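You operate a simulated robot arm through the tools that you are given. There is no shell and no other tool.

Carry out the task below with a simulated two-armed robot. There is one attempt and no reset: what you move stays moved.

## Task
Roll the bubbles out of the cover in the green jig and wipe the smear off the blue press.
Fine: roller back in its slot; cleaner from the cleaner tin on the white cloth from the grey bench, fume box left on; cloth back, cap closed again. What is to be rubbed or washed off counts as gone when no trace of it is left.

Only the result counts: the job must be done as asked and must still hold three seconds after the hand-in. Knocking over, shifting, dropping, spilling or breaking anything else fails it. A push-on lid holds only when it is set on centred and level and pressed home; a screw cap is set on level and turned clockwise until tight. Flat cloth is picked up by pressing the open fingertips on it (5 to 10 N) and closing them slowly along it; thin cloth reads only 2 to 8 mm in the jaws.

## Robot
Two 7-joint arms with two-finger parallel grippers on one trunk that stands fixed in place. Base frame: the origin is at the foot of the trunk, x ahead of it, y to its left, z up. Readings come in m, degrees, newtons and seconds.
The left shoulder is at [0.071, 0.156, 1.205], the right one opposite. Payload 3.91 kg a hand.
The tool frame of a hand sits at the grasp point between the pads (the TCP): z along the fingers, y along the line on which they close. The tips reach 0.03 m beyond it. The gripper opens to 0.11 m. The fingers are 0.02 m wide and 0.01 m thick; the gripper's body (0.048 by 0.112 m) begins 0.055 m behind the TCP.
Orientation is that of the tool frame in the base frame, as a unit quaternion [x, y, z, w]. With the fingers straight down and closing along the base's y, the tool's x points along the base's -x, its y along +y and its z along -z.

## Interface
- The arms move only by the tool send_rows. It takes "left_series", "right_series" or both (then of equal length, played together; a hand with none holds still); each is a list of rows, each a list of 7 numbers: the turn, a rotation vector about the base's x, y, z in degrees, then the shift along the base's x, y, z in cm, then the closure, from 0 (fully open) to 1 (shut). In form: [[rx, ry, rz, x, y, z, jaw], ...]. A call has 1 to 20 rows; each row shifts and turns the commanded pose from where the row before left it. Rows are played at 5 a second. More than 0.05 m and 8.6 degrees between two rows, or a gripper value outside its range, and nothing of the call is played. A pose out of reach is approached as far as the arm can. The call stops where the force on the tool passes 40 N (or 10 N more than at its start, if that is more) or the arm is blocked; 0.2 s more then pass. The fingers move at their own pace (about 0.108 m/s each) and stop on an object; they squeeze with about 23 N. The grip force told is the motor's: it shows also when the fingers shut on nothing. Time passes only in rows, and 0.2 s behind the last, so rows that do not move let the fingers close. The reply holds the time, the measured pose of the TCP, the force on the tool along the base axes, the opening and the grip force, in the units named above and with some noise, with the torque about the TCP (base axes, N m) and any sound that the robot's microphone picked up.
- Cameras (640 x 400 px; columns grow to the right, rows downward): "scene" is now at [0.1452, -0.0045, 1.4645]; the picture's right is [-0.04, -1.00, 0.00], its down [-0.26, 0.01, -0.96] and it looks along [0.96, -0.04, -0.26] (base axes); focal length 269 px, centre (320, 200). "left" rides on the left gripper at [0.072, -0.017, -0.103] in its tool frame; the picture's right is [0.23, 0.97, 0.00], its down [-0.76, 0.18, -0.62] and it looks along [-0.61, 0.14, 0.78] (tool axes); focal length 222 px, centre (320, 200). "right" rides on the right gripper at [0.072, 0.017, -0.103] in its tool frame; the picture's right is [-0.23, 0.97, 0.00], its down [-0.76, -0.18, -0.62] and it looks along [-0.61, -0.14, 0.78] (tool axes); focal length 222 px, centre (320, 200). There is no depth. A picture from a camera that has moved, and an enlarged one, comes with that camera's place and axes in the base frame and with its lens.
- get_image(camera): a new picture of that camera. It takes no simulated time.
- lift_body(by): slides the trunk up (or, below 0, down) by that many m; the arms and the scene camera ride with it, the base frame stays. It gives what a move gives, with no picture.
- pan_tilt(pan, tilt): turns the head with the scene camera to pan (to the left, within 86 degrees either way) and tilt (down, from -29 to 69), counted from straight ahead of the robot. It gives what a move gives.
- close_up(camera, box): a new picture of the part [left, top, right, bottom] of that camera's present view, enlarged. It takes no simulated time.
- hand_in(): hands the job in; it is judged then, once.

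Places have to be worked out from the pictures, the camera data and where the tool is seen. Open the grippers and draw the arms clear of the work before you hand the job in, unless the task says otherwise.

The tools are called after ">>>" as a command line: name --argument value ..., lists and objects as JSON in quotes. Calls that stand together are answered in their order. send_rows: Moves the arms, as the interface text tells. Its arguments: {"type":"object","properties":{"left_series":{"type":"array"},"right_series":{"type":"array"}},"required":[]} The other tools are called the same way: lift_body (by) slides the trunk up or down; pan_tilt (pan, tilt) turns the head that bears the scene camera; get_image (camera) takes a picture; close_up (camera, box) takes an enlarged picture of a part of a camera's view; hand_in () hands the job in.

At the start:

```text
time: 0.0
left_tool_pos: [0.5292, 0.1214, 1.4493]
left_tcp_rot: [0.0, 1.0, 0.0, -0.001]
left_ft_force: [-0.4, 1.1, -0.2]
left_ft_torque: [0.02, 0.04, -0.01]
left_finger_gap: 0.1097
left_gripper_force: 0.1
right_tool_pos: [0.4979, -0.2137, 1.4338]
right_tcp_rot: [0.0, 1.0, 0.0, 0.0]
right_ft_force: [0.3, -0.1, -0.8]
right_ft_torque: [-0.04, 0.02, 0.01]
right_finger_gap: 0.1099
right_gripper_force: 0.1
trunk travel left (down, up): [-0.65, 0.29]
head pan, tilt: [-2.5, 15.2]
```

scene: 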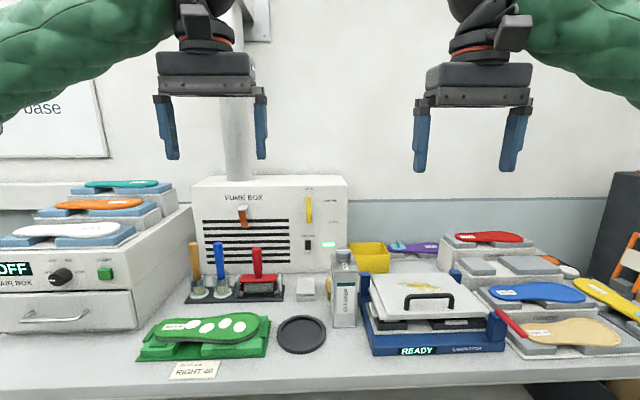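
right: 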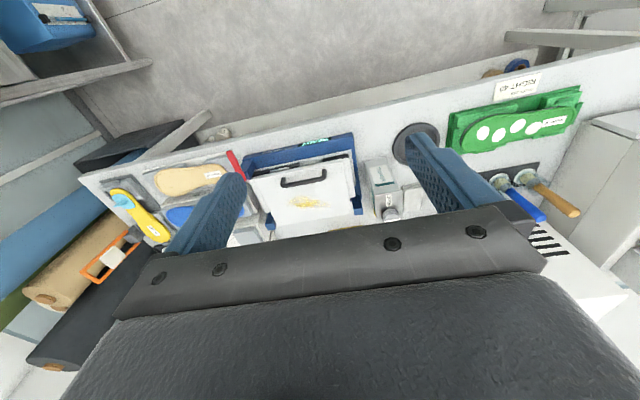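
left: 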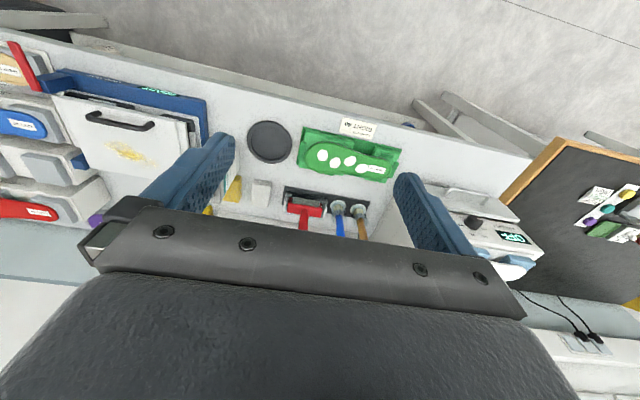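

I'll begin by looking the bench over closely, starting with enlarged views of the jig, tools, tin and press.

>>> close_up --camera "scene" --box '[120, 170, 360, 390]'

>>> close_up --camera "scene" --box '[280, 220, 640, 400]'

>>> close_up --camera "scene" --box '[0, 160, 200, 360]'

```text
1.82 times, centred on (240, 280) of scene
camera zoom: at [0.1452, -0.0045, 1.4645], right [-0.04, -1.0, 0.0], down [-0.26, 0.01, -0.96], along [0.96, -0.04, -0.26], focal length 488 px, centre (466, 54)
```

zoom: 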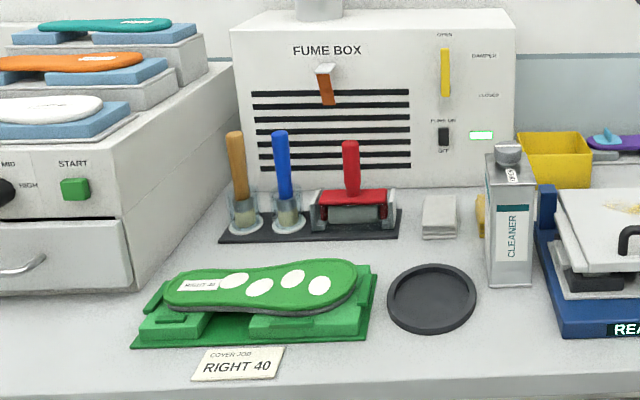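

```text
1.78 times, centred on (460, 310) of scene
camera zoom: at [0.1452, -0.0045, 1.4645], right [-0.04, -1.0, 0.0], down [-0.26, 0.01, -0.96], along [0.96, -0.04, -0.26], focal length 478 px, centre (71, 4)
```

zoom: 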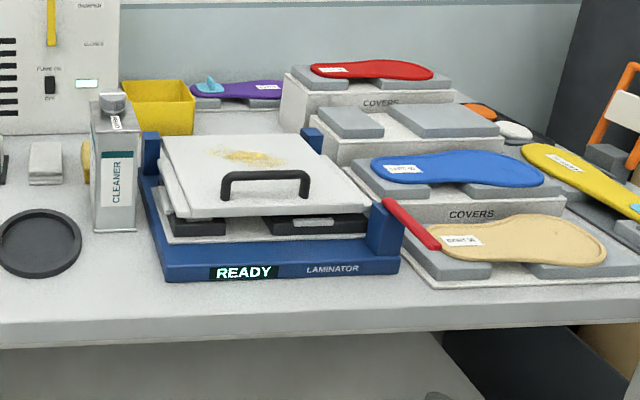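

```text
2.00 times, centred on (100, 260) of scene
camera zoom: at [0.1452, -0.0045, 1.4645], right [-0.04, -1.0, 0.0], down [-0.26, 0.01, -0.96], along [0.96, -0.04, -0.26], focal length 537 px, centre (760, 80)
```

zoom: 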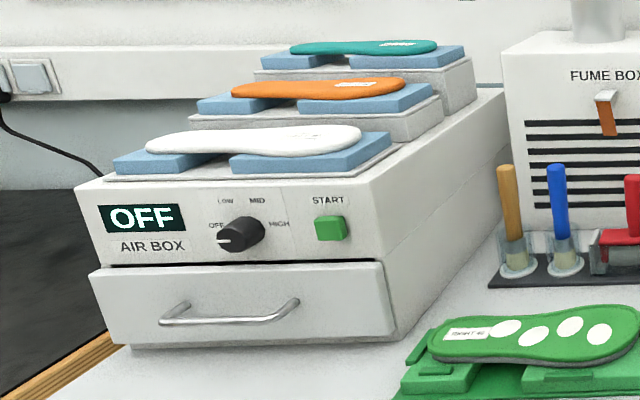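

The fume box has a switch and an indicator I need to read; the "grey bench" may be elsewhere. I'll turn the head to see the surroundings.

>>> close_up --camera "scene" --box '[190, 170, 350, 270]'

>>> pan_tilt --pan -55 --tilt 30

>>> get_image --camera "scene"

>>> pan_tilt --pan 55 --tilt 30

>>> get_image --camera "scene"

```text
4.00 times, centred on (270, 220) of scene
camera zoom: at [0.1452, -0.0045, 1.4645], right [-0.04, -1.0, 0.0], down [-0.26, 0.01, -0.96], along [0.96, -0.04, -0.26], focal length 1075 px, centre (520, 120)
```

zoom: 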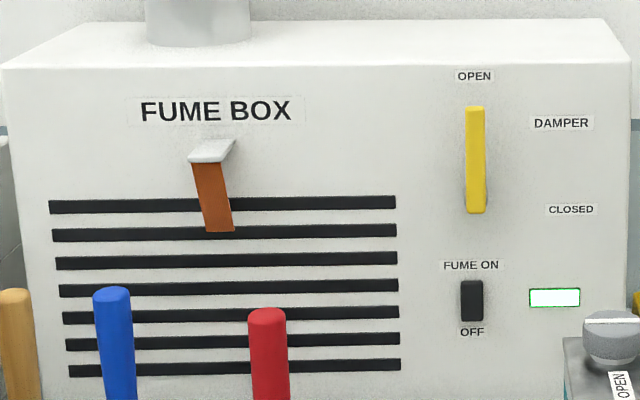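

```text
time: 1.2
left_tool_pos: [0.5288, 0.1229, 1.4491]
left_tcp_rot: [0.001, 1.0, -0.001, 0.0]
left_ft_force: [-0.4, -0.4, -0.8]
left_ft_torque: [0.01, -0.04, 0.01]
left_finger_gap: 0.11
left_gripper_force: 0.1
right_tool_pos: [0.4979, -0.2143, 1.4334]
right_tcp_rot: [0.001, 1.0, 0.0, 0.0]
right_ft_force: [-0.2, 0.1, -0.2]
right_ft_torque: [-0.02, -0.02, 0.02]
right_finger_gap: 0.1099
right_gripper_force: 0.1
trunk travel left (down, up): [-0.65, 0.29]
head pan, tilt: [-55.0, 30.0]
```

```text
taken
camera scene: at [0.1038, -0.0745, 1.4407], right [-0.82, -0.57, 0.0], down [-0.29, 0.41, -0.87], along [0.5, -0.71, -0.5], focal length 269 px, centre (320, 200)
```

scene: 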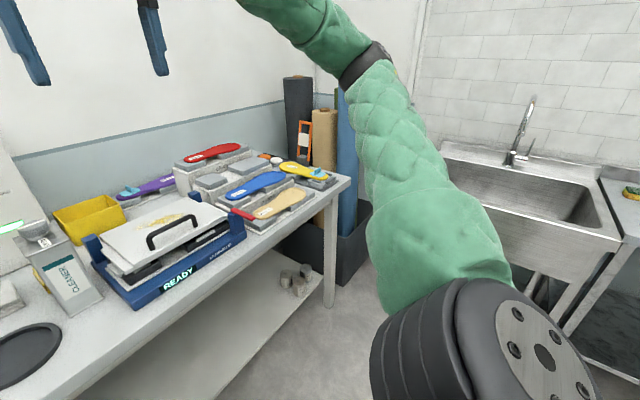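

```text
time: 3.1
left_tool_pos: [0.5288, 0.121, 1.4479]
left_tcp_rot: [-0.001, 1.0, 0.0, 0.0]
left_ft_force: [0.4, 0.7, 0.0]
left_ft_torque: [0.02, -0.01, 0.03]
left_finger_gap: 0.1101
left_gripper_force: 0.1
right_tool_pos: [0.4974, -0.214, 1.4337]
right_tcp_rot: [-0.001, 1.0, -0.001, -0.001]
right_ft_force: [0.4, 0.4, -0.2]
right_ft_torque: [0.0, 0.0, -0.01]
right_finger_gap: 0.1099
right_gripper_force: 0.0
trunk travel left (down, up): [-0.65, 0.29]
head pan, tilt: [55.0, 30.0]
```

```text
taken
camera scene: at [0.1039, 0.0736, 1.4407], right [0.82, -0.57, 0.0], down [-0.29, -0.41, -0.87], along [0.5, 0.71, -0.5], focal length 269 px, centre (320, 200)
```

scene: 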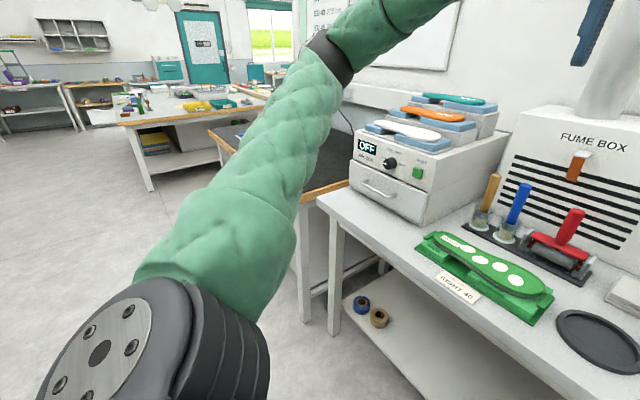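

The bench in front is the grey one; a pale folded thing and something yellow stand next to the tin. I'll look down at them from the head and zoom in.

>>> pan_tilt --pan 0 --tilt 35

>>> get_image --camera "scene"

>>> close_up --camera "scene" --box '[240, 100, 400, 200]'

```text
time: 4.3
left_tool_pos: [0.529, 0.1215, 1.4493]
left_tcp_rot: [0.0, 1.0, 0.0, 0.0]
left_ft_force: [-0.1, -0.5, -1.0]
left_ft_torque: [0.02, -0.01, -0.02]
left_finger_gap: 0.1096
left_gripper_force: 0.0
right_tool_pos: [0.4989, -0.2145, 1.4351]
right_tcp_rot: [0.0, 1.0, 0.0, 0.0]
right_ft_force: [0.3, -0.5, 0.5]
right_ft_torque: [0.0, -0.03, 0.02]
right_finger_gap: 0.11
right_gripper_force: 0.0
trunk travel left (down, up): [-0.65, 0.29]
head pan, tilt: [0.0, 35.0]
```

```text
taken
camera scene: at [0.14, -0.0003, 1.4329], right [0.0, -1.0, 0.0], down [-0.57, 0.0, -0.82], along [0.82, 0.0, -0.57], focal length 269 px, centre (320, 200)
```

scene: 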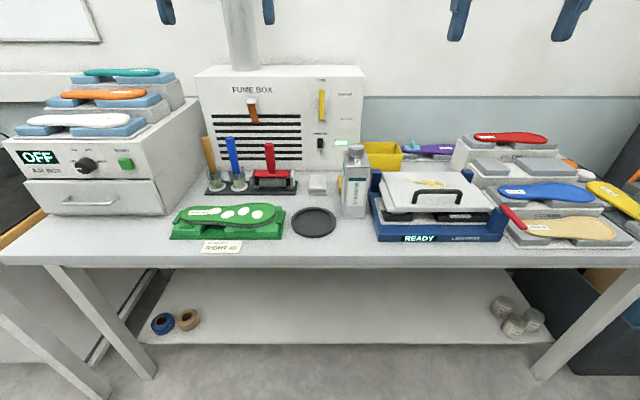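

```text
4.00 times, centred on (320, 150) of scene
camera zoom: at [0.14, -0.0003, 1.4329], right [0.0, -1.0, 0.0], down [-0.57, 0.0, -0.82], along [0.82, 0.0, -0.57], focal length 1075 px, centre (320, 400)
```

zoom: 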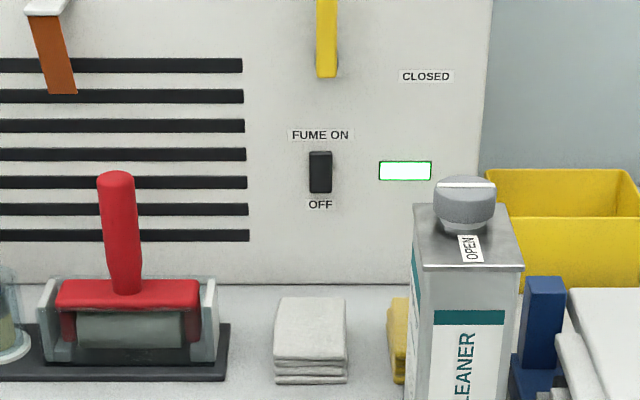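

The white folded cloth stands behind the dish, at about (0.96, 0.01), with a yellow one beside it. Bench top comes out near z ≈ 0.90. I'll zoom with the hand cameras on the tin, press and jig.

>>> close_up --camera "right" --box '[240, 130, 460, 240]'

>>> close_up --camera "left" --box '[230, 100, 430, 240]'

```text
2.91 times, centred on (350, 185) of right
camera zoom: at [0.4263, -0.1974, 1.5359], right [0.23, 0.97, 0.0], down [0.76, -0.18, 0.62], along [0.61, -0.14, -0.78], focal length 646 px, centre (233, 244)
```

zoom: 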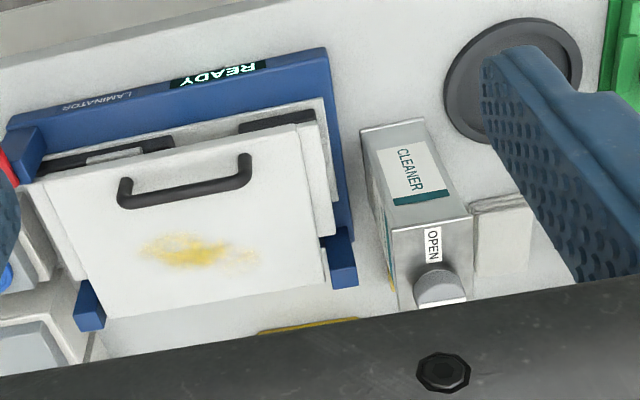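

```text
2.86 times, centred on (330, 170) of left
camera zoom: at [0.4548, 0.1042, 1.5531], right [-0.23, 0.97, 0.0], down [0.76, 0.18, 0.62], along [0.61, 0.14, -0.78], focal length 635 px, centre (291, 286)
```

zoom: 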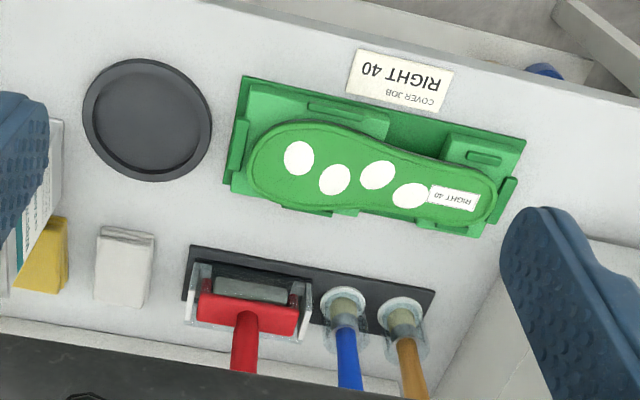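

The white ovals on the green cover are the bubbles, and the roller stands with its handle up. I'll bring both hands closer (still well above everything) to look at the tin cap and the roller.

>>> send_rows --left_series '[[0, 0, 0, 3.2, 0.3, -3.3, 0], [0, 0, 0, 3.2, 0.3, -3.3, 0], [0, 0, 0, 3.2, 0.3, -3.3, 0], [0, 0, 0, 3.2, 0.3, -3.3, 0], [0, 0, 0, 3.2, 0.3, -3.3, 0], [0, 0, 0, 3.2, 0.3, -3.3, 0]]' --right_series '[[0, 0, 0, 3, 1.5, -3, 0], [0, 0, 0, 3, 1.5, -3, 0], [0, 0, 0, 3, 1.5, -3, 0], [0, 0, 0, 3, 1.5, -3, 0], [0, 0, 0, 3, 1.5, -3, 0], [0, 0, 0, 3, 1.5, -3, 0]]'

>>> get_image --camera "right"

>>> get_image --camera "left"

>>> get_image --camera "scene"

```text
time: 5.7
left_tool_pos: [0.728, 0.139, 1.2458]
left_tcp_rot: [0.0, 1.0, -0.001, -0.001]
left_ft_force: [0.3, -0.3, -0.6]
left_ft_torque: [0.0, 0.06, -0.01]
left_finger_gap: 0.1101
left_gripper_force: 0.1
right_tool_pos: [0.6821, -0.1259, 1.2493]
right_tcp_rot: [0.002, 1.0, 0.0, -0.001]
right_ft_force: [0.5, 0.8, 0.1]
right_ft_torque: [-0.02, 0.09, 0.0]
right_finger_gap: 0.1102
right_gripper_force: 0.1
trunk travel left (down, up): [-0.65, 0.29]
head pan, tilt: [0.0, 35.0]
```

```text
taken
camera right: at [0.6104, -0.1076, 1.3528], right [0.23, 0.97, 0.0], down [0.76, -0.18, 0.62], along [0.6, -0.14, -0.78], focal length 222 px, centre (320, 200)
```

right: 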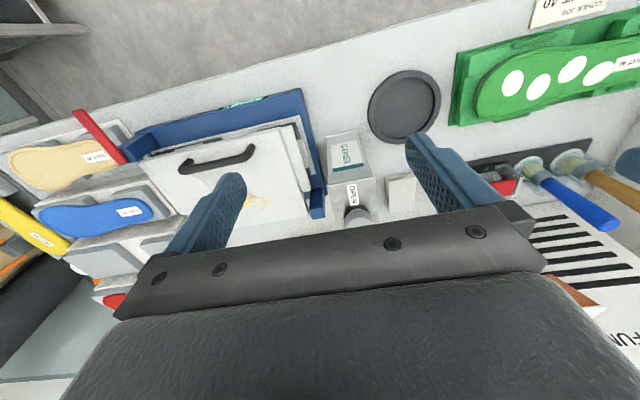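

```text
taken
camera left: at [0.6528, 0.1222, 1.3507], right [-0.23, 0.97, 0.0], down [0.76, 0.18, 0.62], along [0.6, 0.14, -0.78], focal length 222 px, centre (320, 200)
```

left: 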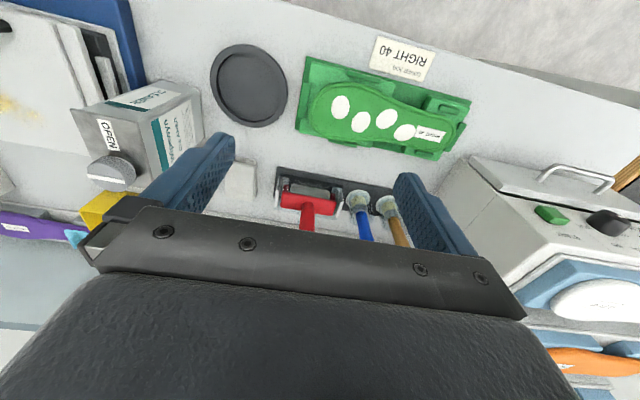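

```text
taken
camera scene: at [0.144, 0.0007, 1.4325], right [0.0, -1.0, 0.0], down [-0.58, 0.0, -0.82], along [0.82, 0.0, -0.58], focal length 269 px, centre (320, 200)
```

scene: 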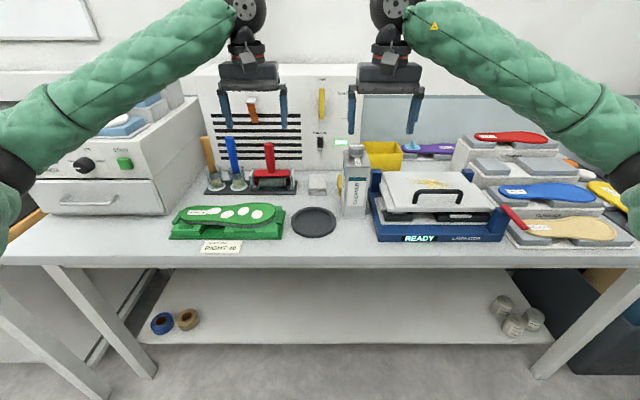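

Zooming the left and right hand views on the tin's cap and label, and on the roller.

>>> close_up --camera "left" --box '[60, 70, 220, 210]'

>>> close_up --camera "right" --box '[310, 120, 450, 240]'

>>> close_up --camera "left" --box '[200, 130, 420, 250]'

>>> close_up --camera "scene" --box '[290, 110, 410, 220]'

```text
2.86 times, centred on (140, 140) of left
camera zoom: at [0.6528, 0.1222, 1.3507], right [-0.23, 0.97, 0.0], down [0.76, 0.18, 0.62], along [0.6, 0.14, -0.78], focal length 635 px, centre (834, 371)
```

zoom: 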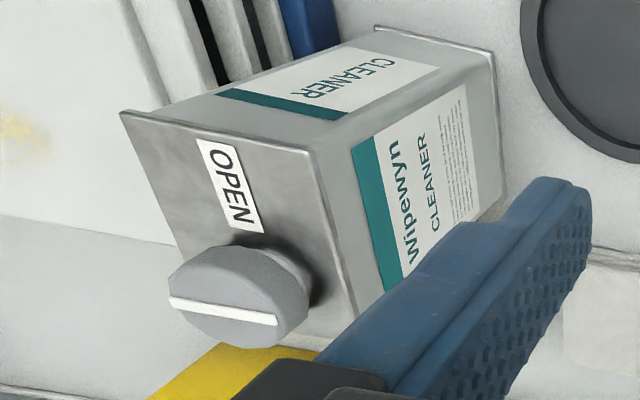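

```text
3.33 times, centred on (380, 180) of right
camera zoom: at [0.6104, -0.1076, 1.3528], right [0.23, 0.97, 0.0], down [0.76, -0.18, 0.62], along [0.6, -0.14, -0.78], focal length 740 px, centre (120, 267)
```

zoom: 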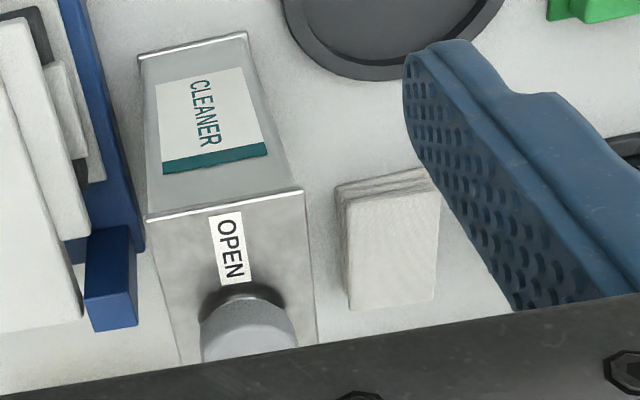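

```text
2.91 times, centred on (310, 190) of left
camera zoom: at [0.6528, 0.1222, 1.3507], right [-0.23, 0.97, 0.0], down [0.76, 0.18, 0.62], along [0.6, 0.14, -0.78], focal length 646 px, centre (349, 229)
```

zoom: 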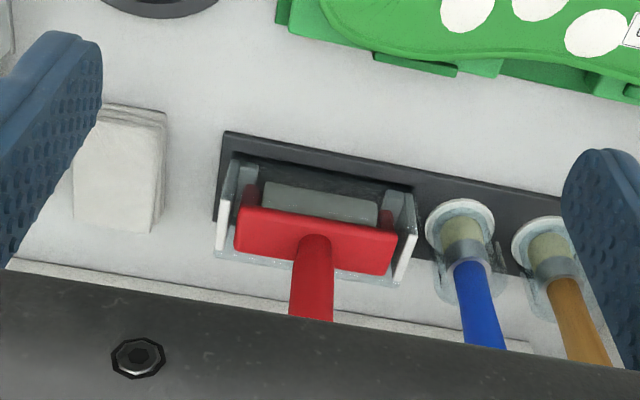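

```text
3.64 times, centred on (350, 165) of scene
camera zoom: at [0.144, 0.0007, 1.4325], right [0.0, -1.0, 0.0], down [-0.58, 0.0, -0.82], along [0.82, 0.0, -0.58], focal length 977 px, centre (211, 327)
```

zoom: 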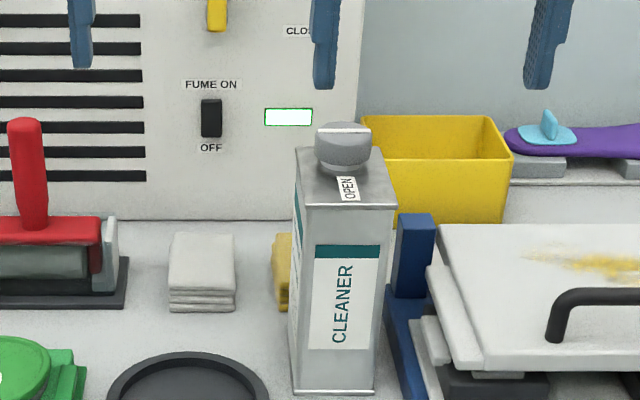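

The zoom re-renders crisply, so I'll zoom tightly on the fume-box switch/lamp/ribbon, the cap, and the cover.

>>> close_up --camera "scene" --box '[305, 122, 353, 152]'

>>> close_up --camera "scene" --box '[340, 138, 372, 168]'

>>> close_up --camera "scene" --box '[160, 195, 300, 260]'

>>> close_up --camera "scene" --box '[235, 90, 275, 130]'

>>> close_up --camera "scene" --box '[360, 160, 520, 250]'

```text
13.33 times, centred on (329, 137) of scene
camera zoom: at [0.144, 0.0007, 1.4325], right [0.0, -1.0, 0.0], down [-0.58, 0.0, -0.82], along [0.82, 0.0, -0.58], focal length 3583 px, centre (200, 1040)
```

zoom: 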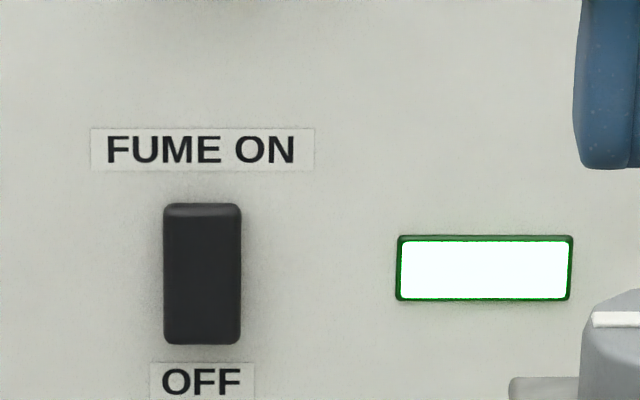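

```text
13.33 times, centred on (356, 153) of scene
camera zoom: at [0.144, 0.0007, 1.4325], right [0.0, -1.0, 0.0], down [-0.58, 0.0, -0.82], along [0.82, 0.0, -0.58], focal length 3583 px, centre (-160, 827)
```

zoom: 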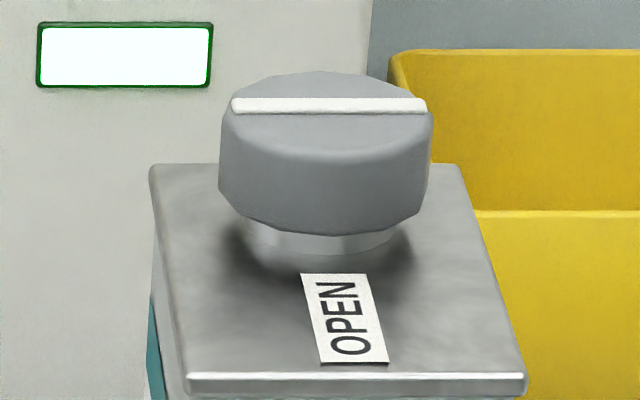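

```text
4.57 times, centred on (230, 228) of scene
camera zoom: at [0.144, 0.0007, 1.4325], right [0.0, -1.0, 0.0], down [-0.58, 0.0, -0.82], along [0.82, 0.0, -0.58], focal length 1228 px, centre (731, 74)
```

zoom: 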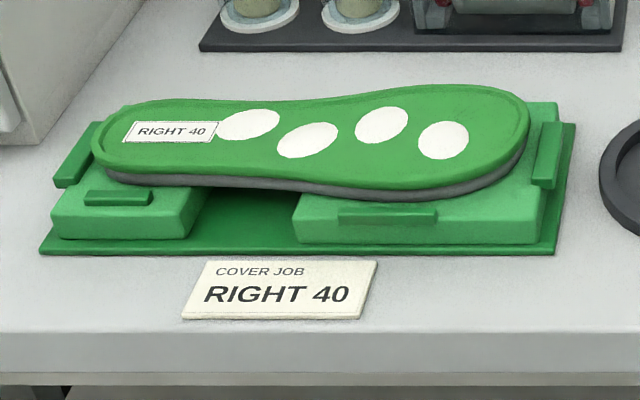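

```text
10.00 times, centred on (255, 110) of scene
camera zoom: at [0.144, 0.0007, 1.4325], right [0.0, -1.0, 0.0], down [-0.58, 0.0, -0.82], along [0.82, 0.0, -0.58], focal length 2687 px, centre (970, 1100)
```

zoom: 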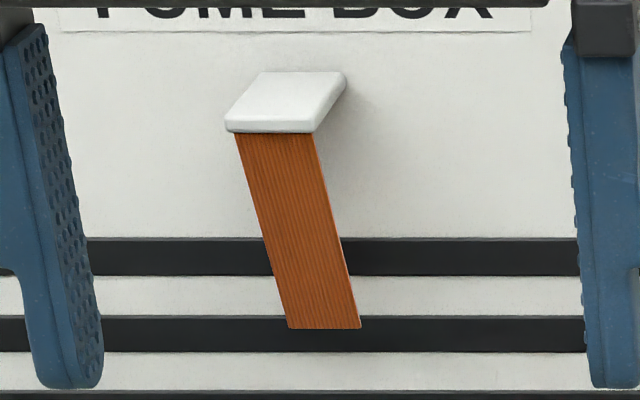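

```text
4.00 times, centred on (440, 205) of scene
camera zoom: at [0.144, 0.0007, 1.4325], right [0.0, -1.0, 0.0], down [-0.58, 0.0, -0.82], along [0.82, 0.0, -0.58], focal length 1075 px, centre (-160, 180)
```

zoom: 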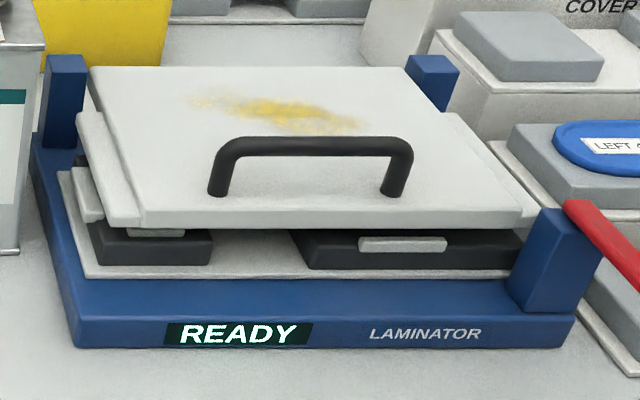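

The ribbon is drawn in towards the grille, the lamp is lit and the damper lever is up at OPEN, so the fume box is already running. I place the roller handle at about (0.948, 0.167), top z≈1.085; moving the left hand above it.

>>> send_rows --left_series '[[0, 0, 0, 3.6, 0.45, -1.0, 0.2], [0, 0, 0, 3.6, 0.45, -1.0, 0.2], [0, 0, 0, 3.6, 0.45, -1.0, 0.2], [0, 0, 0, 3.6, 0.45, -1.0, 0.2], [0, 0, 0, 3.6, 0.45, -1.0, 0.2], [0, 0, 0, 3.6, 0.45, -1.0, 0.2]]'

>>> get_image --camera "left"

>>> close_up --camera "scene" --box '[190, 90, 330, 200]'

```text
time: 7.1
left_tool_pos: [0.9388, 0.1651, 1.1908]
left_tcp_rot: [0.0, 1.0, 0.0, -0.001]
left_ft_force: [0.6, 0.0, 0.2]
left_ft_torque: [-0.02, 0.0, 0.02]
left_finger_gap: 0.0882
left_gripper_force: 0.0
right_tool_pos: [0.6779, -0.1254, 1.2523]
right_tcp_rot: [0.0, 1.0, 0.0, -0.001]
right_ft_force: [1.1, 0.2, -1.1]
right_ft_torque: [-0.01, 0.03, -0.01]
right_finger_gap: 0.1098
right_gripper_force: 0.1
trunk travel left (down, up): [-0.65, 0.29]
head pan, tilt: [0.0, 35.0]
```

```text
taken
camera left: at [0.8648, 0.1474, 1.2939], right [-0.23, 0.97, 0.0], down [0.76, 0.18, 0.62], along [0.61, 0.14, -0.78], focal length 222 px, centre (320, 200)
```

left: 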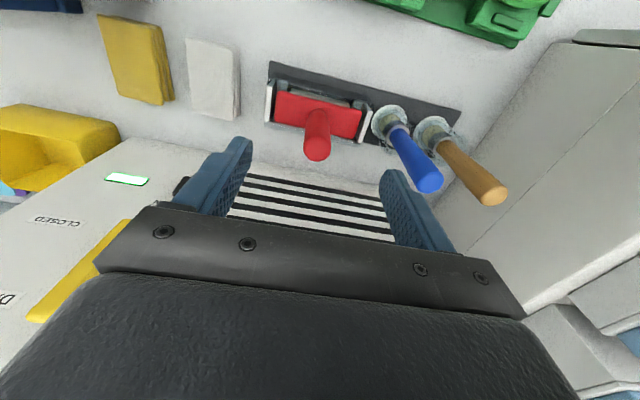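

```text
3.64 times, centred on (260, 145) of scene
camera zoom: at [0.1417, -0.0009, 1.4327], right [0.0, -1.0, 0.0], down [-0.58, 0.0, -0.82], along [0.82, 0.0, -0.58], focal length 977 px, centre (538, 400)
```

zoom: 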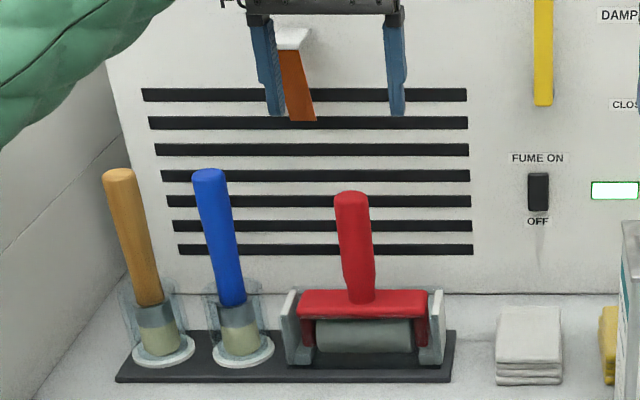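

Handle top triangulates to about (0.967, 0.167, 1.077). I'll align over it and come down until its top is just between the fingertips, then check.

>>> send_rows --left_series '[[0, 0, 0, 1.3, 0.1, -2.0, 0.3], [0, 0, 0, 1.0, 0.1, -2.5, 0.3], [0, 0, 0, 0, 0, -2.5, 0.3], [0, 0, 0, 0, 0, 0, 0.3]]'

>>> get_image --camera "left"

>>> close_up --camera "scene" --box '[220, 110, 320, 200]'

```text
time: 8.1
left_tool_pos: [0.9596, 0.1692, 1.1214]
left_tcp_rot: [0.0, 1.0, 0.001, 0.0]
left_ft_force: [-1.0, -0.6, -0.1]
left_ft_torque: [0.04, -0.01, -0.03]
left_finger_gap: 0.077
left_gripper_force: 0.0
right_tool_pos: [0.6782, -0.1255, 1.2535]
right_tcp_rot: [0.0, 1.0, 0.0, 0.0]
right_ft_force: [-0.6, 0.4, -0.1]
right_ft_torque: [-0.01, 0.02, -0.01]
right_finger_gap: 0.1101
right_gripper_force: 0.1
trunk travel left (down, up): [-0.65, 0.29]
head pan, tilt: [0.0, 35.0]
```

```text
taken
camera left: at [0.8855, 0.1513, 1.2259], right [-0.23, 0.97, 0.0], down [0.76, 0.18, 0.62], along [0.61, 0.14, -0.78], focal length 222 px, centre (320, 200)
```

left: 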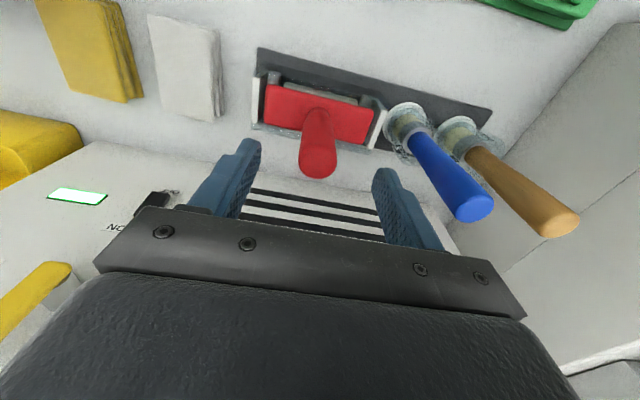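

```text
4.44 times, centred on (270, 155) of scene
camera zoom: at [0.1402, -0.0006, 1.4329], right [0.0, -1.0, 0.0], down [-0.57, 0.0, -0.82], along [0.82, 0.0, -0.57], focal length 1194 px, centre (542, 400)
```

zoom: 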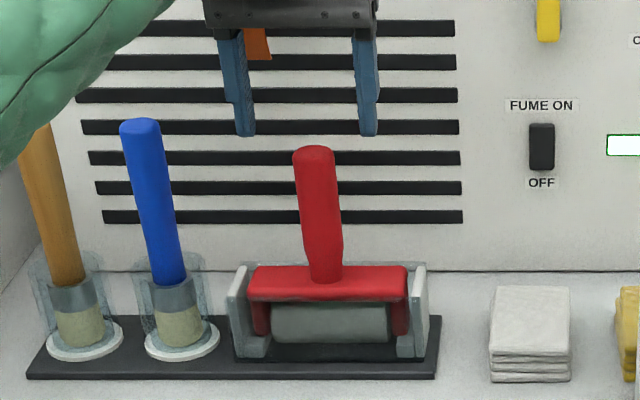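

Handle is centred between the fingers, about 7 mm forward of the TCP. Lowering onto it and closing.

>>> send_rows --left_series '[[0, 0, 0, 0.6, 0, -2.0, 0.3], [0, 0, 0, 0, 0, -2.0, 0.3], [0, 0, 0, 0, 0, -2.0, 0.3], [0, 0, 0, 0, 0, -1.2, 0.3], [0, 0, 0, 0, 0, 0, 0.3]]'

>>> get_image --camera "left"

>>> close_up --camera "scene" --box '[220, 110, 320, 200]'

```text
time: 9.3
left_tool_pos: [0.9674, 0.1703, 1.0487]
left_tcp_rot: [0.0, 1.0, -0.001, -0.001]
left_ft_force: [-0.5, -0.3, 0.0]
left_ft_torque: [-0.02, 0.01, 0.03]
left_finger_gap: 0.077
left_gripper_force: 0.0
right_tool_pos: [0.6776, -0.1263, 1.2524]
right_tcp_rot: [0.0, 1.0, 0.0, -0.001]
right_ft_force: [-0.5, 0.7, 0.2]
right_ft_torque: [0.0, -0.01, -0.01]
right_finger_gap: 0.1101
right_gripper_force: 0.1
trunk travel left (down, up): [-0.65, 0.29]
head pan, tilt: [0.0, 35.0]
```

```text
taken
camera left: at [0.8926, 0.1525, 1.1534], right [-0.23, 0.97, 0.0], down [0.76, 0.18, 0.62], along [0.61, 0.14, -0.78], focal length 222 px, centre (320, 200)
```

left: 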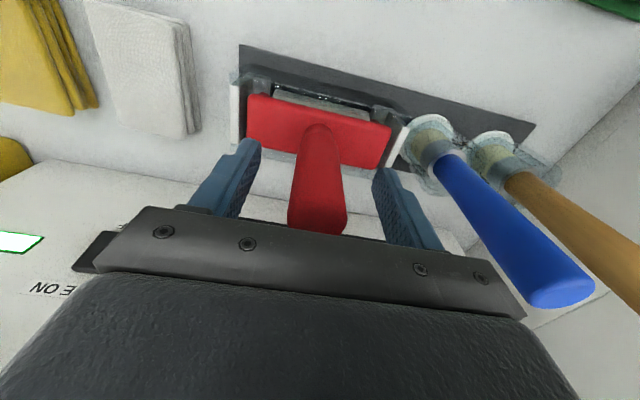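

```text
4.44 times, centred on (270, 155) of scene
camera zoom: at [0.14, -0.0004, 1.4329], right [0.0, -1.0, 0.0], down [-0.57, 0.0, -0.82], along [0.82, 0.0, -0.57], focal length 1194 px, centre (542, 400)
```

zoom: 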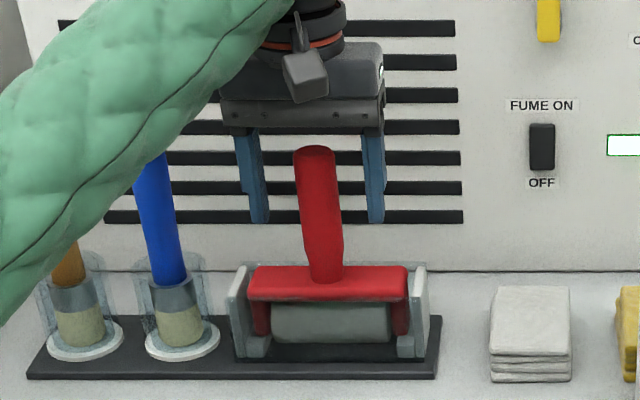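

The handle sits between the pads at TCP height. Closing the fingers on it.

>>> send_rows --left_series '[[0, 0, 0, 0, 0, 0, 0.6], [0, 0, 0, 0, 0, 0, 0.8], [0, 0, 0, 0, 0, 0, 1.0], [0, 0, 0, 0, 0, 0, 1.0]]'

>>> get_image --camera "left"

>>> close_up --camera "scene" --box '[220, 110, 320, 200]'

```text
time: 10.3
left_tool_pos: [0.9671, 0.1699, 1.0487]
left_tcp_rot: [0.001, 1.0, 0.0, 0.0]
left_ft_force: [-1.3, -0.5, 0.0]
left_ft_torque: [0.02, 0.04, 0.02]
left_finger_gap: 0.0301
left_gripper_force: 22.7
right_tool_pos: [0.6771, -0.1266, 1.2526]
right_tcp_rot: [0.0, 1.0, 0.0, 0.001]
right_ft_force: [-1.1, -0.4, 1.0]
right_ft_torque: [-0.01, 0.01, -0.01]
right_finger_gap: 0.1099
right_gripper_force: 0.0
trunk travel left (down, up): [-0.65, 0.29]
head pan, tilt: [0.0, 35.0]
```

```text
taken
camera left: at [0.8928, 0.1524, 1.1531], right [-0.23, 0.97, 0.0], down [0.76, 0.18, 0.62], along [0.61, 0.14, -0.78], focal length 222 px, centre (320, 200)
```

left: 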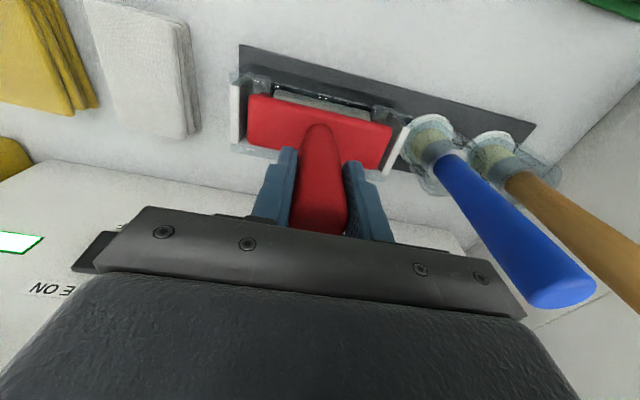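

```text
4.44 times, centred on (270, 155) of scene
camera zoom: at [0.1403, -0.0005, 1.4329], right [0.0, -1.0, 0.0], down [-0.57, 0.0, -0.82], along [0.82, 0.0, -0.57], focal length 1194 px, centre (542, 400)
```

zoom: 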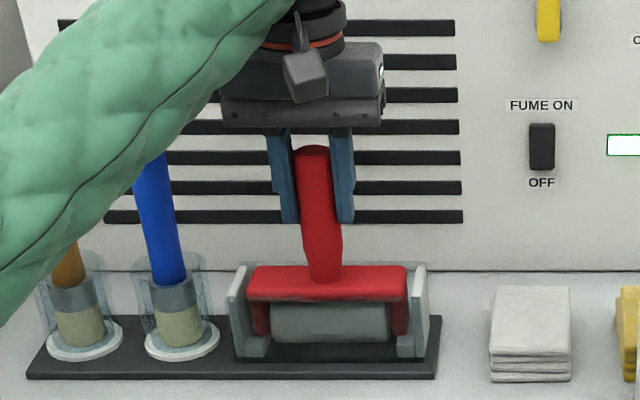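

Gripped at 30 mm. Lifting straight up out of the slot in small steps.

>>> send_rows --left_series '[[0, 0, 0, 0, 0, 1.0, 1.0], [0, 0, 0, 0, 0, 2.0, 1.0], [0, 0, 0, 0, 0, 3.0, 1.0], [0, 0, 0, 0, 0, 3.0, 1.0], [0, 0, 0, 0, 0, 0, 1.0]]'

>>> get_image --camera "left"

>>> close_up --camera "scene" --box '[200, 80, 330, 200]'

```text
time: 11.5
left_tool_pos: [0.9657, 0.17, 1.1369]
left_tcp_rot: [0.001, 1.0, 0.0, 0.0]
left_ft_force: [-1.1, -0.2, -1.8]
left_ft_torque: [0.0, 0.02, -0.01]
left_finger_gap: 0.0303
left_gripper_force: 22.7
right_tool_pos: [0.6792, -0.1247, 1.2513]
right_tcp_rot: [0.001, 1.0, 0.0, -0.001]
right_ft_force: [0.1, 0.2, -0.2]
right_ft_torque: [-0.02, 0.02, 0.03]
right_finger_gap: 0.11
right_gripper_force: 0.0
trunk travel left (down, up): [-0.65, 0.29]
head pan, tilt: [0.0, 35.0]
```

```text
taken
camera left: at [0.8924, 0.1518, 1.2404], right [-0.23, 0.97, 0.0], down [0.76, 0.18, 0.62], along [0.61, 0.14, -0.78], focal length 222 px, centre (320, 200)
```

left: 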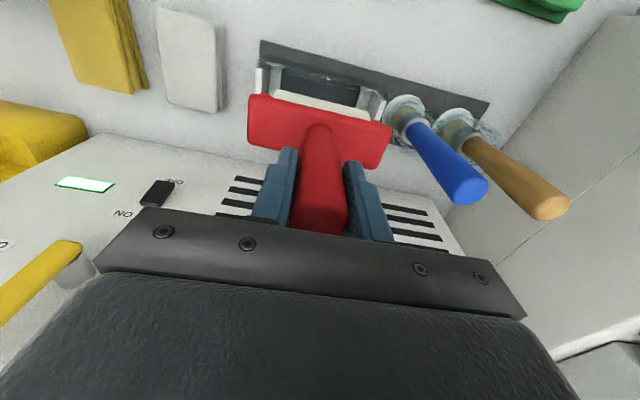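

```text
3.33 times, centred on (265, 140) of scene
camera zoom: at [0.1412, -0.0002, 1.4327], right [0.0, -1.0, 0.0], down [-0.57, 0.0, -0.82], along [0.82, 0.0, -0.57], focal length 896 px, centre (503, 400)
```

zoom: 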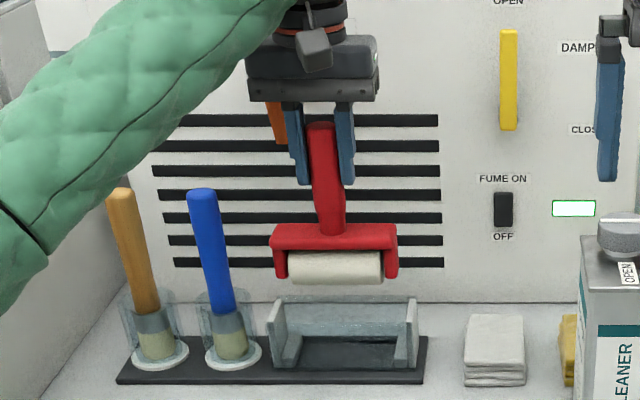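

Roller is free; its bottom hangs about 0.134 m below the TCP. Carrying it over the heel half of the cover, staying high.

>>> send_rows --left_series '[[0, 0, 0, 0, 0, 2.0, 1.0], [0, 0, 0, -4.5, 0, 0, 1.0], [0, 0, 0, -4.0, 2.3, 0, 1.0], [0, 0, 0, -4.0, 2.3, 0, 1.0], [0, 0, 0, -4.0, 2.3, 0, 1.0], [0, 0, 0, -4.0, 2.3, 0, 1.0], [0, 0, 0, -4.0, 2.3, 0, 1.0], [0, 0, 0, 0, 0, -2.0, 1.0], [0, 0, 0, 0, 0, 0, 1.0]]'

>>> get_image --camera "left"

>>> close_up --camera "scene" --box '[140, 130, 320, 260]'

```text
time: 13.5
left_tool_pos: [0.7215, 0.2825, 1.1387]
left_tcp_rot: [0.0, 1.0, -0.001, 0.0]
left_ft_force: [0.2, 0.9, -2.1]
left_ft_torque: [0.01, 0.01, -0.01]
left_finger_gap: 0.0302
left_gripper_force: 23.3
right_tool_pos: [0.6779, -0.1248, 1.2525]
right_tcp_rot: [0.0, 1.0, -0.001, 0.0]
right_ft_force: [-0.7, -0.1, 0.1]
right_ft_torque: [0.0, -0.02, -0.02]
right_finger_gap: 0.1102
right_gripper_force: 0.0
trunk travel left (down, up): [-0.65, 0.29]
head pan, tilt: [0.0, 35.0]
```

```text
taken
camera left: at [0.647, 0.2658, 1.2426], right [-0.23, 0.97, 0.0], down [0.76, 0.18, 0.62], along [0.61, 0.14, -0.78], focal length 222 px, centre (320, 200)
```

left: 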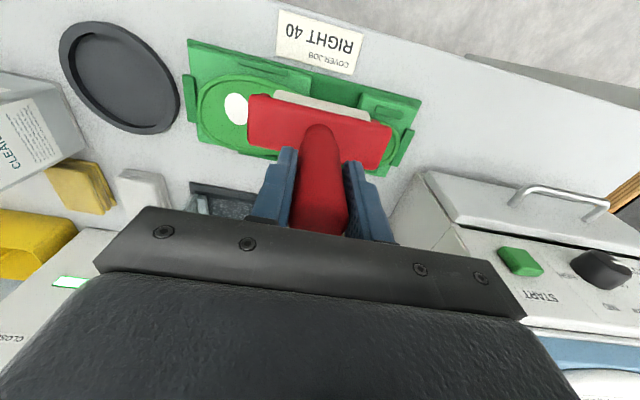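

```text
3.08 times, centred on (230, 195) of scene
camera zoom: at [0.1394, 0.0, 1.433], right [0.0, -1.0, 0.0], down [-0.57, 0.0, -0.82], along [0.82, 0.0, -0.57], focal length 827 px, centre (597, 215)
```

zoom: 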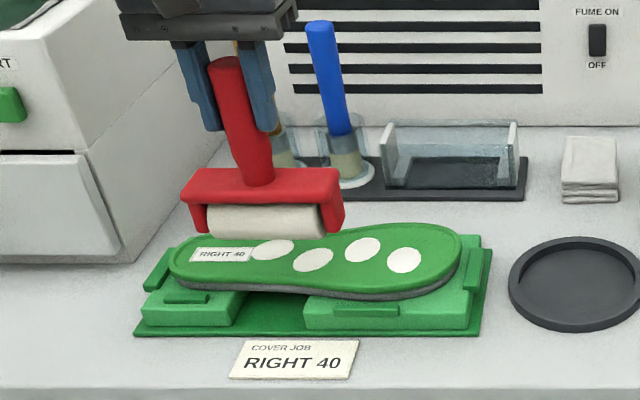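

The roller sits over the heel-side front edge with ~4.5 cm to go. Lowering until contact in small steps.

>>> send_rows --left_series '[[0, 0, 0, 0.4, 0.1, -2.0, 1.0], [0, 0, 0, 0, 0, -1.5, 1.0], [0, 0, 0, 0, 0, -0.3, 1.0], [0, 0, 0, 0, 0, 0, 1.0]]'

>>> close_up --camera "scene" --box '[150, 170, 300, 260]'

```text
time: 14.5
left_tool_pos: [0.7251, 0.2848, 1.1006]
left_tcp_rot: [0.0, 1.0, 0.0, -0.001]
left_ft_force: [-0.3, 0.0, -1.8]
left_ft_torque: [0.01, 0.01, 0.02]
left_finger_gap: 0.0303
left_gripper_force: 22.8
right_tool_pos: [0.6785, -0.1256, 1.2532]
right_tcp_rot: [0.0, 1.0, 0.0, 0.0]
right_ft_force: [-0.1, -0.4, -0.5]
right_ft_torque: [0.0, -0.03, 0.02]
right_finger_gap: 0.1101
right_gripper_force: 0.0
trunk travel left (down, up): [-0.65, 0.29]
head pan, tilt: [0.0, 35.0]
```

```text
4.27 times, centred on (225, 215) of scene
camera zoom: at [0.1402, -0.0001, 1.4329], right [0.0, -1.0, 0.0], down [-0.57, 0.0, -0.82], along [0.82, 0.0, -0.57], focal length 1146 px, centre (725, 136)
```

zoom: 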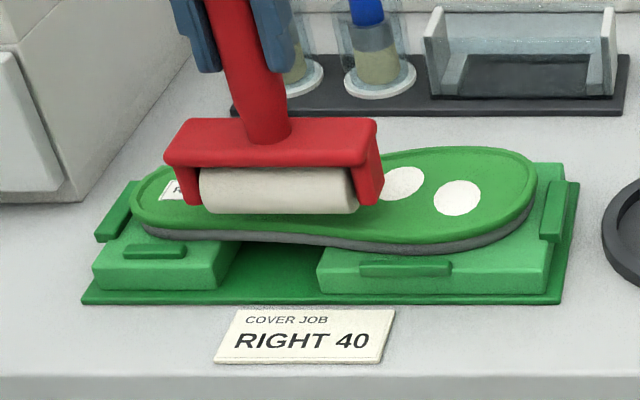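

Still no contact (only the roller's weight). Continuing down in 3 mm steps.

>>> send_rows --left_series '[[0, 0, 0, 0, 0, -0.3, 1.0], [0, 0, 0, 0, 0, -0.3, 1.0], [0, 0, 0, 0, 0, 0, 1.0]]'

```text
time: 15.3
left_tool_pos: [0.7248, 0.285, 1.0939]
left_tcp_rot: [0.0, 1.0, 0.0, 0.0]
left_ft_force: [-0.4, -0.2, -2.0]
left_ft_torque: [-0.01, -0.02, -0.02]
left_finger_gap: 0.0305
left_gripper_force: 23.3
right_tool_pos: [0.679, -0.1253, 1.2534]
right_tcp_rot: [0.0, 1.0, 0.001, 0.0]
right_ft_force: [0.0, -0.6, 0.1]
right_ft_torque: [0.01, -0.02, -0.03]
right_finger_gap: 0.1099
right_gripper_force: 0.0
trunk travel left (down, up): [-0.65, 0.29]
head pan, tilt: [0.0, 35.0]
```

No contact yet at z 1.094; continuing with finer steps.

>>> send_rows --left_series '[[0, 0, 0, 0, 0, -0.2, 1.0], [0, 0, 0, 0, 0, -0.2, 1.0], [0, 0, 0, 0, 0, 0, 1.0]]'

>>> close_up --camera "scene" --box '[160, 190, 250, 250]'

```text
time: 16.1
left_tool_pos: [0.7256, 0.2852, 1.0905]
left_tcp_rot: [0.0, 1.0, -0.001, 0.0]
left_ft_force: [-0.5, 0.1, -2.7]
left_ft_torque: [0.02, -0.04, -0.01]
left_finger_gap: 0.03
left_gripper_force: 23.0
right_tool_pos: [0.6776, -0.1255, 1.2523]
right_tcp_rot: [-0.001, 1.0, 0.001, -0.001]
right_ft_force: [-0.4, 0.5, -0.1]
right_ft_torque: [0.02, 0.0, -0.01]
right_finger_gap: 0.11
right_gripper_force: 0.1
trunk travel left (down, up): [-0.65, 0.29]
head pan, tilt: [0.0, 35.0]
```

```text
6.67 times, centred on (205, 220) of scene
camera zoom: at [0.1403, -0.0002, 1.4329], right [0.0, -1.0, 0.0], down [-0.57, 0.0, -0.82], along [0.82, 0.0, -0.57], focal length 1791 px, centre (1087, 67)
```

zoom: 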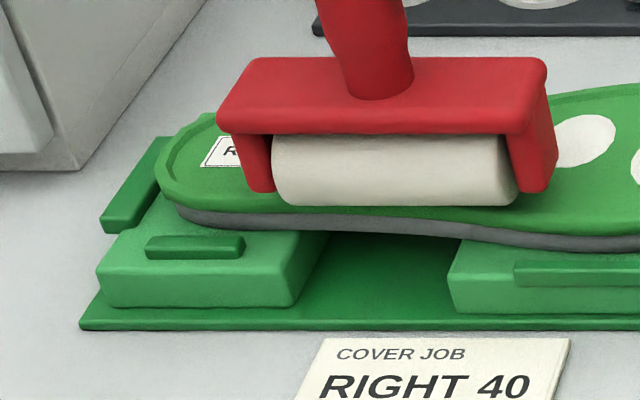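

Very near now. More fine steps down while watching the vertical force.

>>> send_rows --left_series '[[0, 0, 0, 0, 0, -0.2, 1.0], [0, 0, 0, 0, 0, -0.2, 1.0], [0, 0, 0, 0, 0, 0, 1.0]]'

```text
time: 16.9
left_tool_pos: [0.7247, 0.2852, 1.0861]
left_tcp_rot: [0.001, 1.0, 0.0, 0.0]
left_ft_force: [0.3, -0.1, -2.0]
left_ft_torque: [0.02, -0.02, 0.03]
left_finger_gap: 0.0303
left_gripper_force: 22.7
right_tool_pos: [0.6778, -0.1255, 1.2511]
right_tcp_rot: [0.0, 1.0, 0.0, 0.0]
right_ft_force: [-0.5, 0.4, 0.3]
right_ft_torque: [-0.03, -0.03, 0.02]
right_finger_gap: 0.11
right_gripper_force: 0.0
trunk travel left (down, up): [-0.65, 0.29]
head pan, tilt: [0.0, 35.0]
```

Still free at 1.086. Continuing.

>>> send_rows --left_series '[[0, 0, 0, 0, 0, -0.2, 1.0], [0, 0, 0, 0, 0, -0.2, 1.0], [0, 0, 0, 0, 0, 0, 1.0]]'

>>> close_up --camera "scene" --box '[160, 190, 250, 250]'

```text
time: 17.7
left_tool_pos: [0.7231, 0.2839, 1.0846]
left_tcp_rot: [0.0, 1.0, 0.0, 0.001]
left_ft_force: [0.1, 2.5, 16.3]
left_ft_torque: [0.14, 0.0, 0.02]
left_finger_gap: 0.0303
left_gripper_force: 23.7
right_tool_pos: [0.6768, -0.1244, 1.2531]
right_tcp_rot: [0.0, 1.0, -0.001, 0.0]
right_ft_force: [0.1, 0.3, -0.6]
right_ft_torque: [0.0, -0.02, -0.01]
right_finger_gap: 0.11
right_gripper_force: 0.1
trunk travel left (down, up): [-0.65, 0.29]
head pan, tilt: [0.0, 35.0]
```

```text
6.67 times, centred on (205, 220) of scene
camera zoom: at [0.1389, -0.0006, 1.4333], right [0.0, -1.0, 0.0], down [-0.57, 0.0, -0.82], along [0.82, 0.0, -0.57], focal length 1791 px, centre (1087, 67)
```

zoom: 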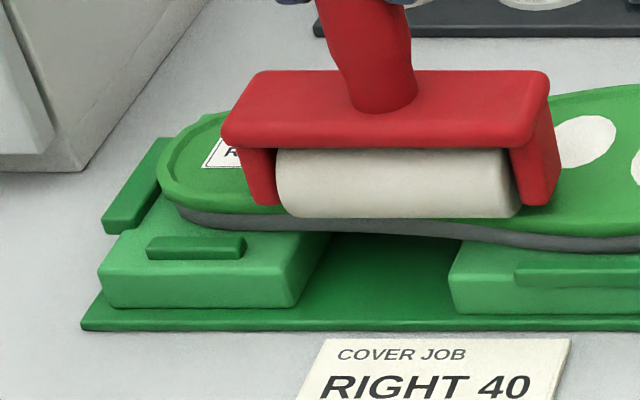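

Contact with ~18 N downward. Rolling forward (+x) slowly, watching force.

>>> send_rows --left_series '[[0, 0, 0, 0.7, 0, 0, 1.0], [0, 0, 0, 0.7, 0, 0, 1.0], [0, 0, 0, 0.7, 0, 0, 1.0]]'

>>> close_up --camera "scene" --box '[160, 190, 250, 250]'

```text
time: 18.5
left_tool_pos: [0.7431, 0.2844, 1.0837]
left_tcp_rot: [0.0, 1.0, 0.0, 0.0]
left_ft_force: [0.7, 1.5, 15.7]
left_ft_torque: [0.11, -0.08, 0.04]
left_finger_gap: 0.0303
left_gripper_force: 23.1
right_tool_pos: [0.6767, -0.1251, 1.2527]
right_tcp_rot: [0.001, 1.0, 0.0, 0.0]
right_ft_force: [0.4, 0.2, 0.8]
right_ft_torque: [-0.02, 0.02, 0.0]
right_finger_gap: 0.1101
right_gripper_force: 0.1
trunk travel left (down, up): [-0.65, 0.29]
head pan, tilt: [0.0, 35.0]
```

```text
6.67 times, centred on (205, 220) of scene
camera zoom: at [0.139, -0.0008, 1.433], right [0.0, -1.0, 0.0], down [-0.57, 0.0, -0.82], along [0.82, 0.0, -0.57], focal length 1791 px, centre (1087, 67)
```

zoom: 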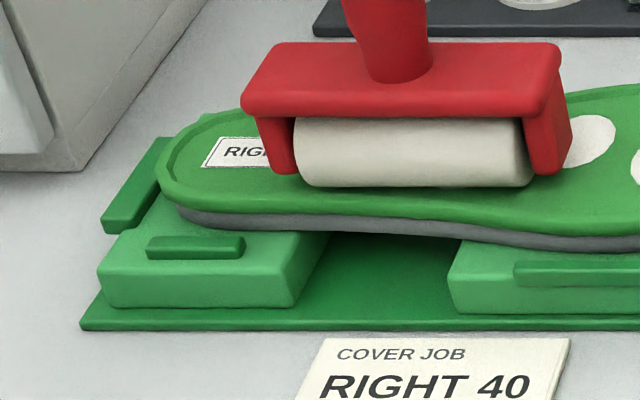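

Force is steady. Continuing over the bubbles to the far edge.

>>> send_rows --left_series '[[0, 0, 0, 0.7, 0, 0, 1.0], [0, 0, 0, 0.7, 0, 0, 1.0], [0, 0, 0, 0.7, 0, 0, 1.0], [0, 0, 0, 0.7, 0, 0, 1.0], [0, 0, 0, 0.7, 0, 0, 1.0], [0, 0, 0, 0.7, 0, 0, 1.0], [0, 0, 0, 0.7, 0, 0, 1.0]]'

>>> close_up --camera "scene" --box '[160, 190, 280, 250]'

```text
time: 20.1
left_tool_pos: [0.794, 0.2843, 1.0831]
left_tcp_rot: [0.0, 1.0, -0.001, 0.0]
left_ft_force: [-0.4, -1.9, 9.0]
left_ft_torque: [-0.24, -0.04, -0.08]
left_finger_gap: 0.0302
left_gripper_force: 22.9
right_tool_pos: [0.678, -0.1265, 1.2521]
right_tcp_rot: [0.001, 1.0, 0.001, 0.0]
right_ft_force: [-0.7, 1.0, -0.3]
right_ft_torque: [-0.01, 0.02, -0.02]
right_finger_gap: 0.1102
right_gripper_force: 0.0
trunk travel left (down, up): [-0.65, 0.29]
head pan, tilt: [0.0, 35.0]
```

```text
5.33 times, centred on (220, 220) of scene
camera zoom: at [0.1395, -0.0009, 1.433], right [0.0, -1.0, 0.0], down [-0.57, 0.0, -0.82], along [0.82, 0.0, -0.57], focal length 1433 px, centre (853, 93)
```

zoom: 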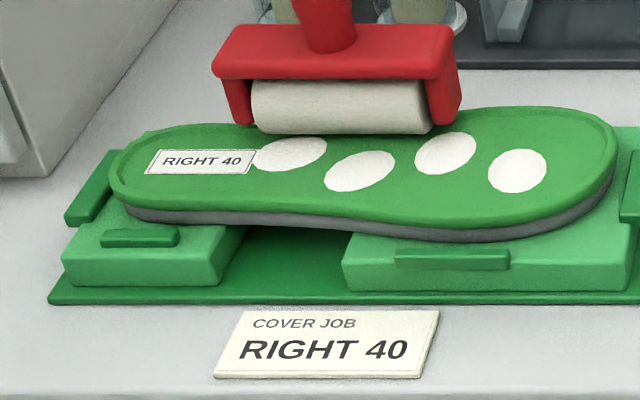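

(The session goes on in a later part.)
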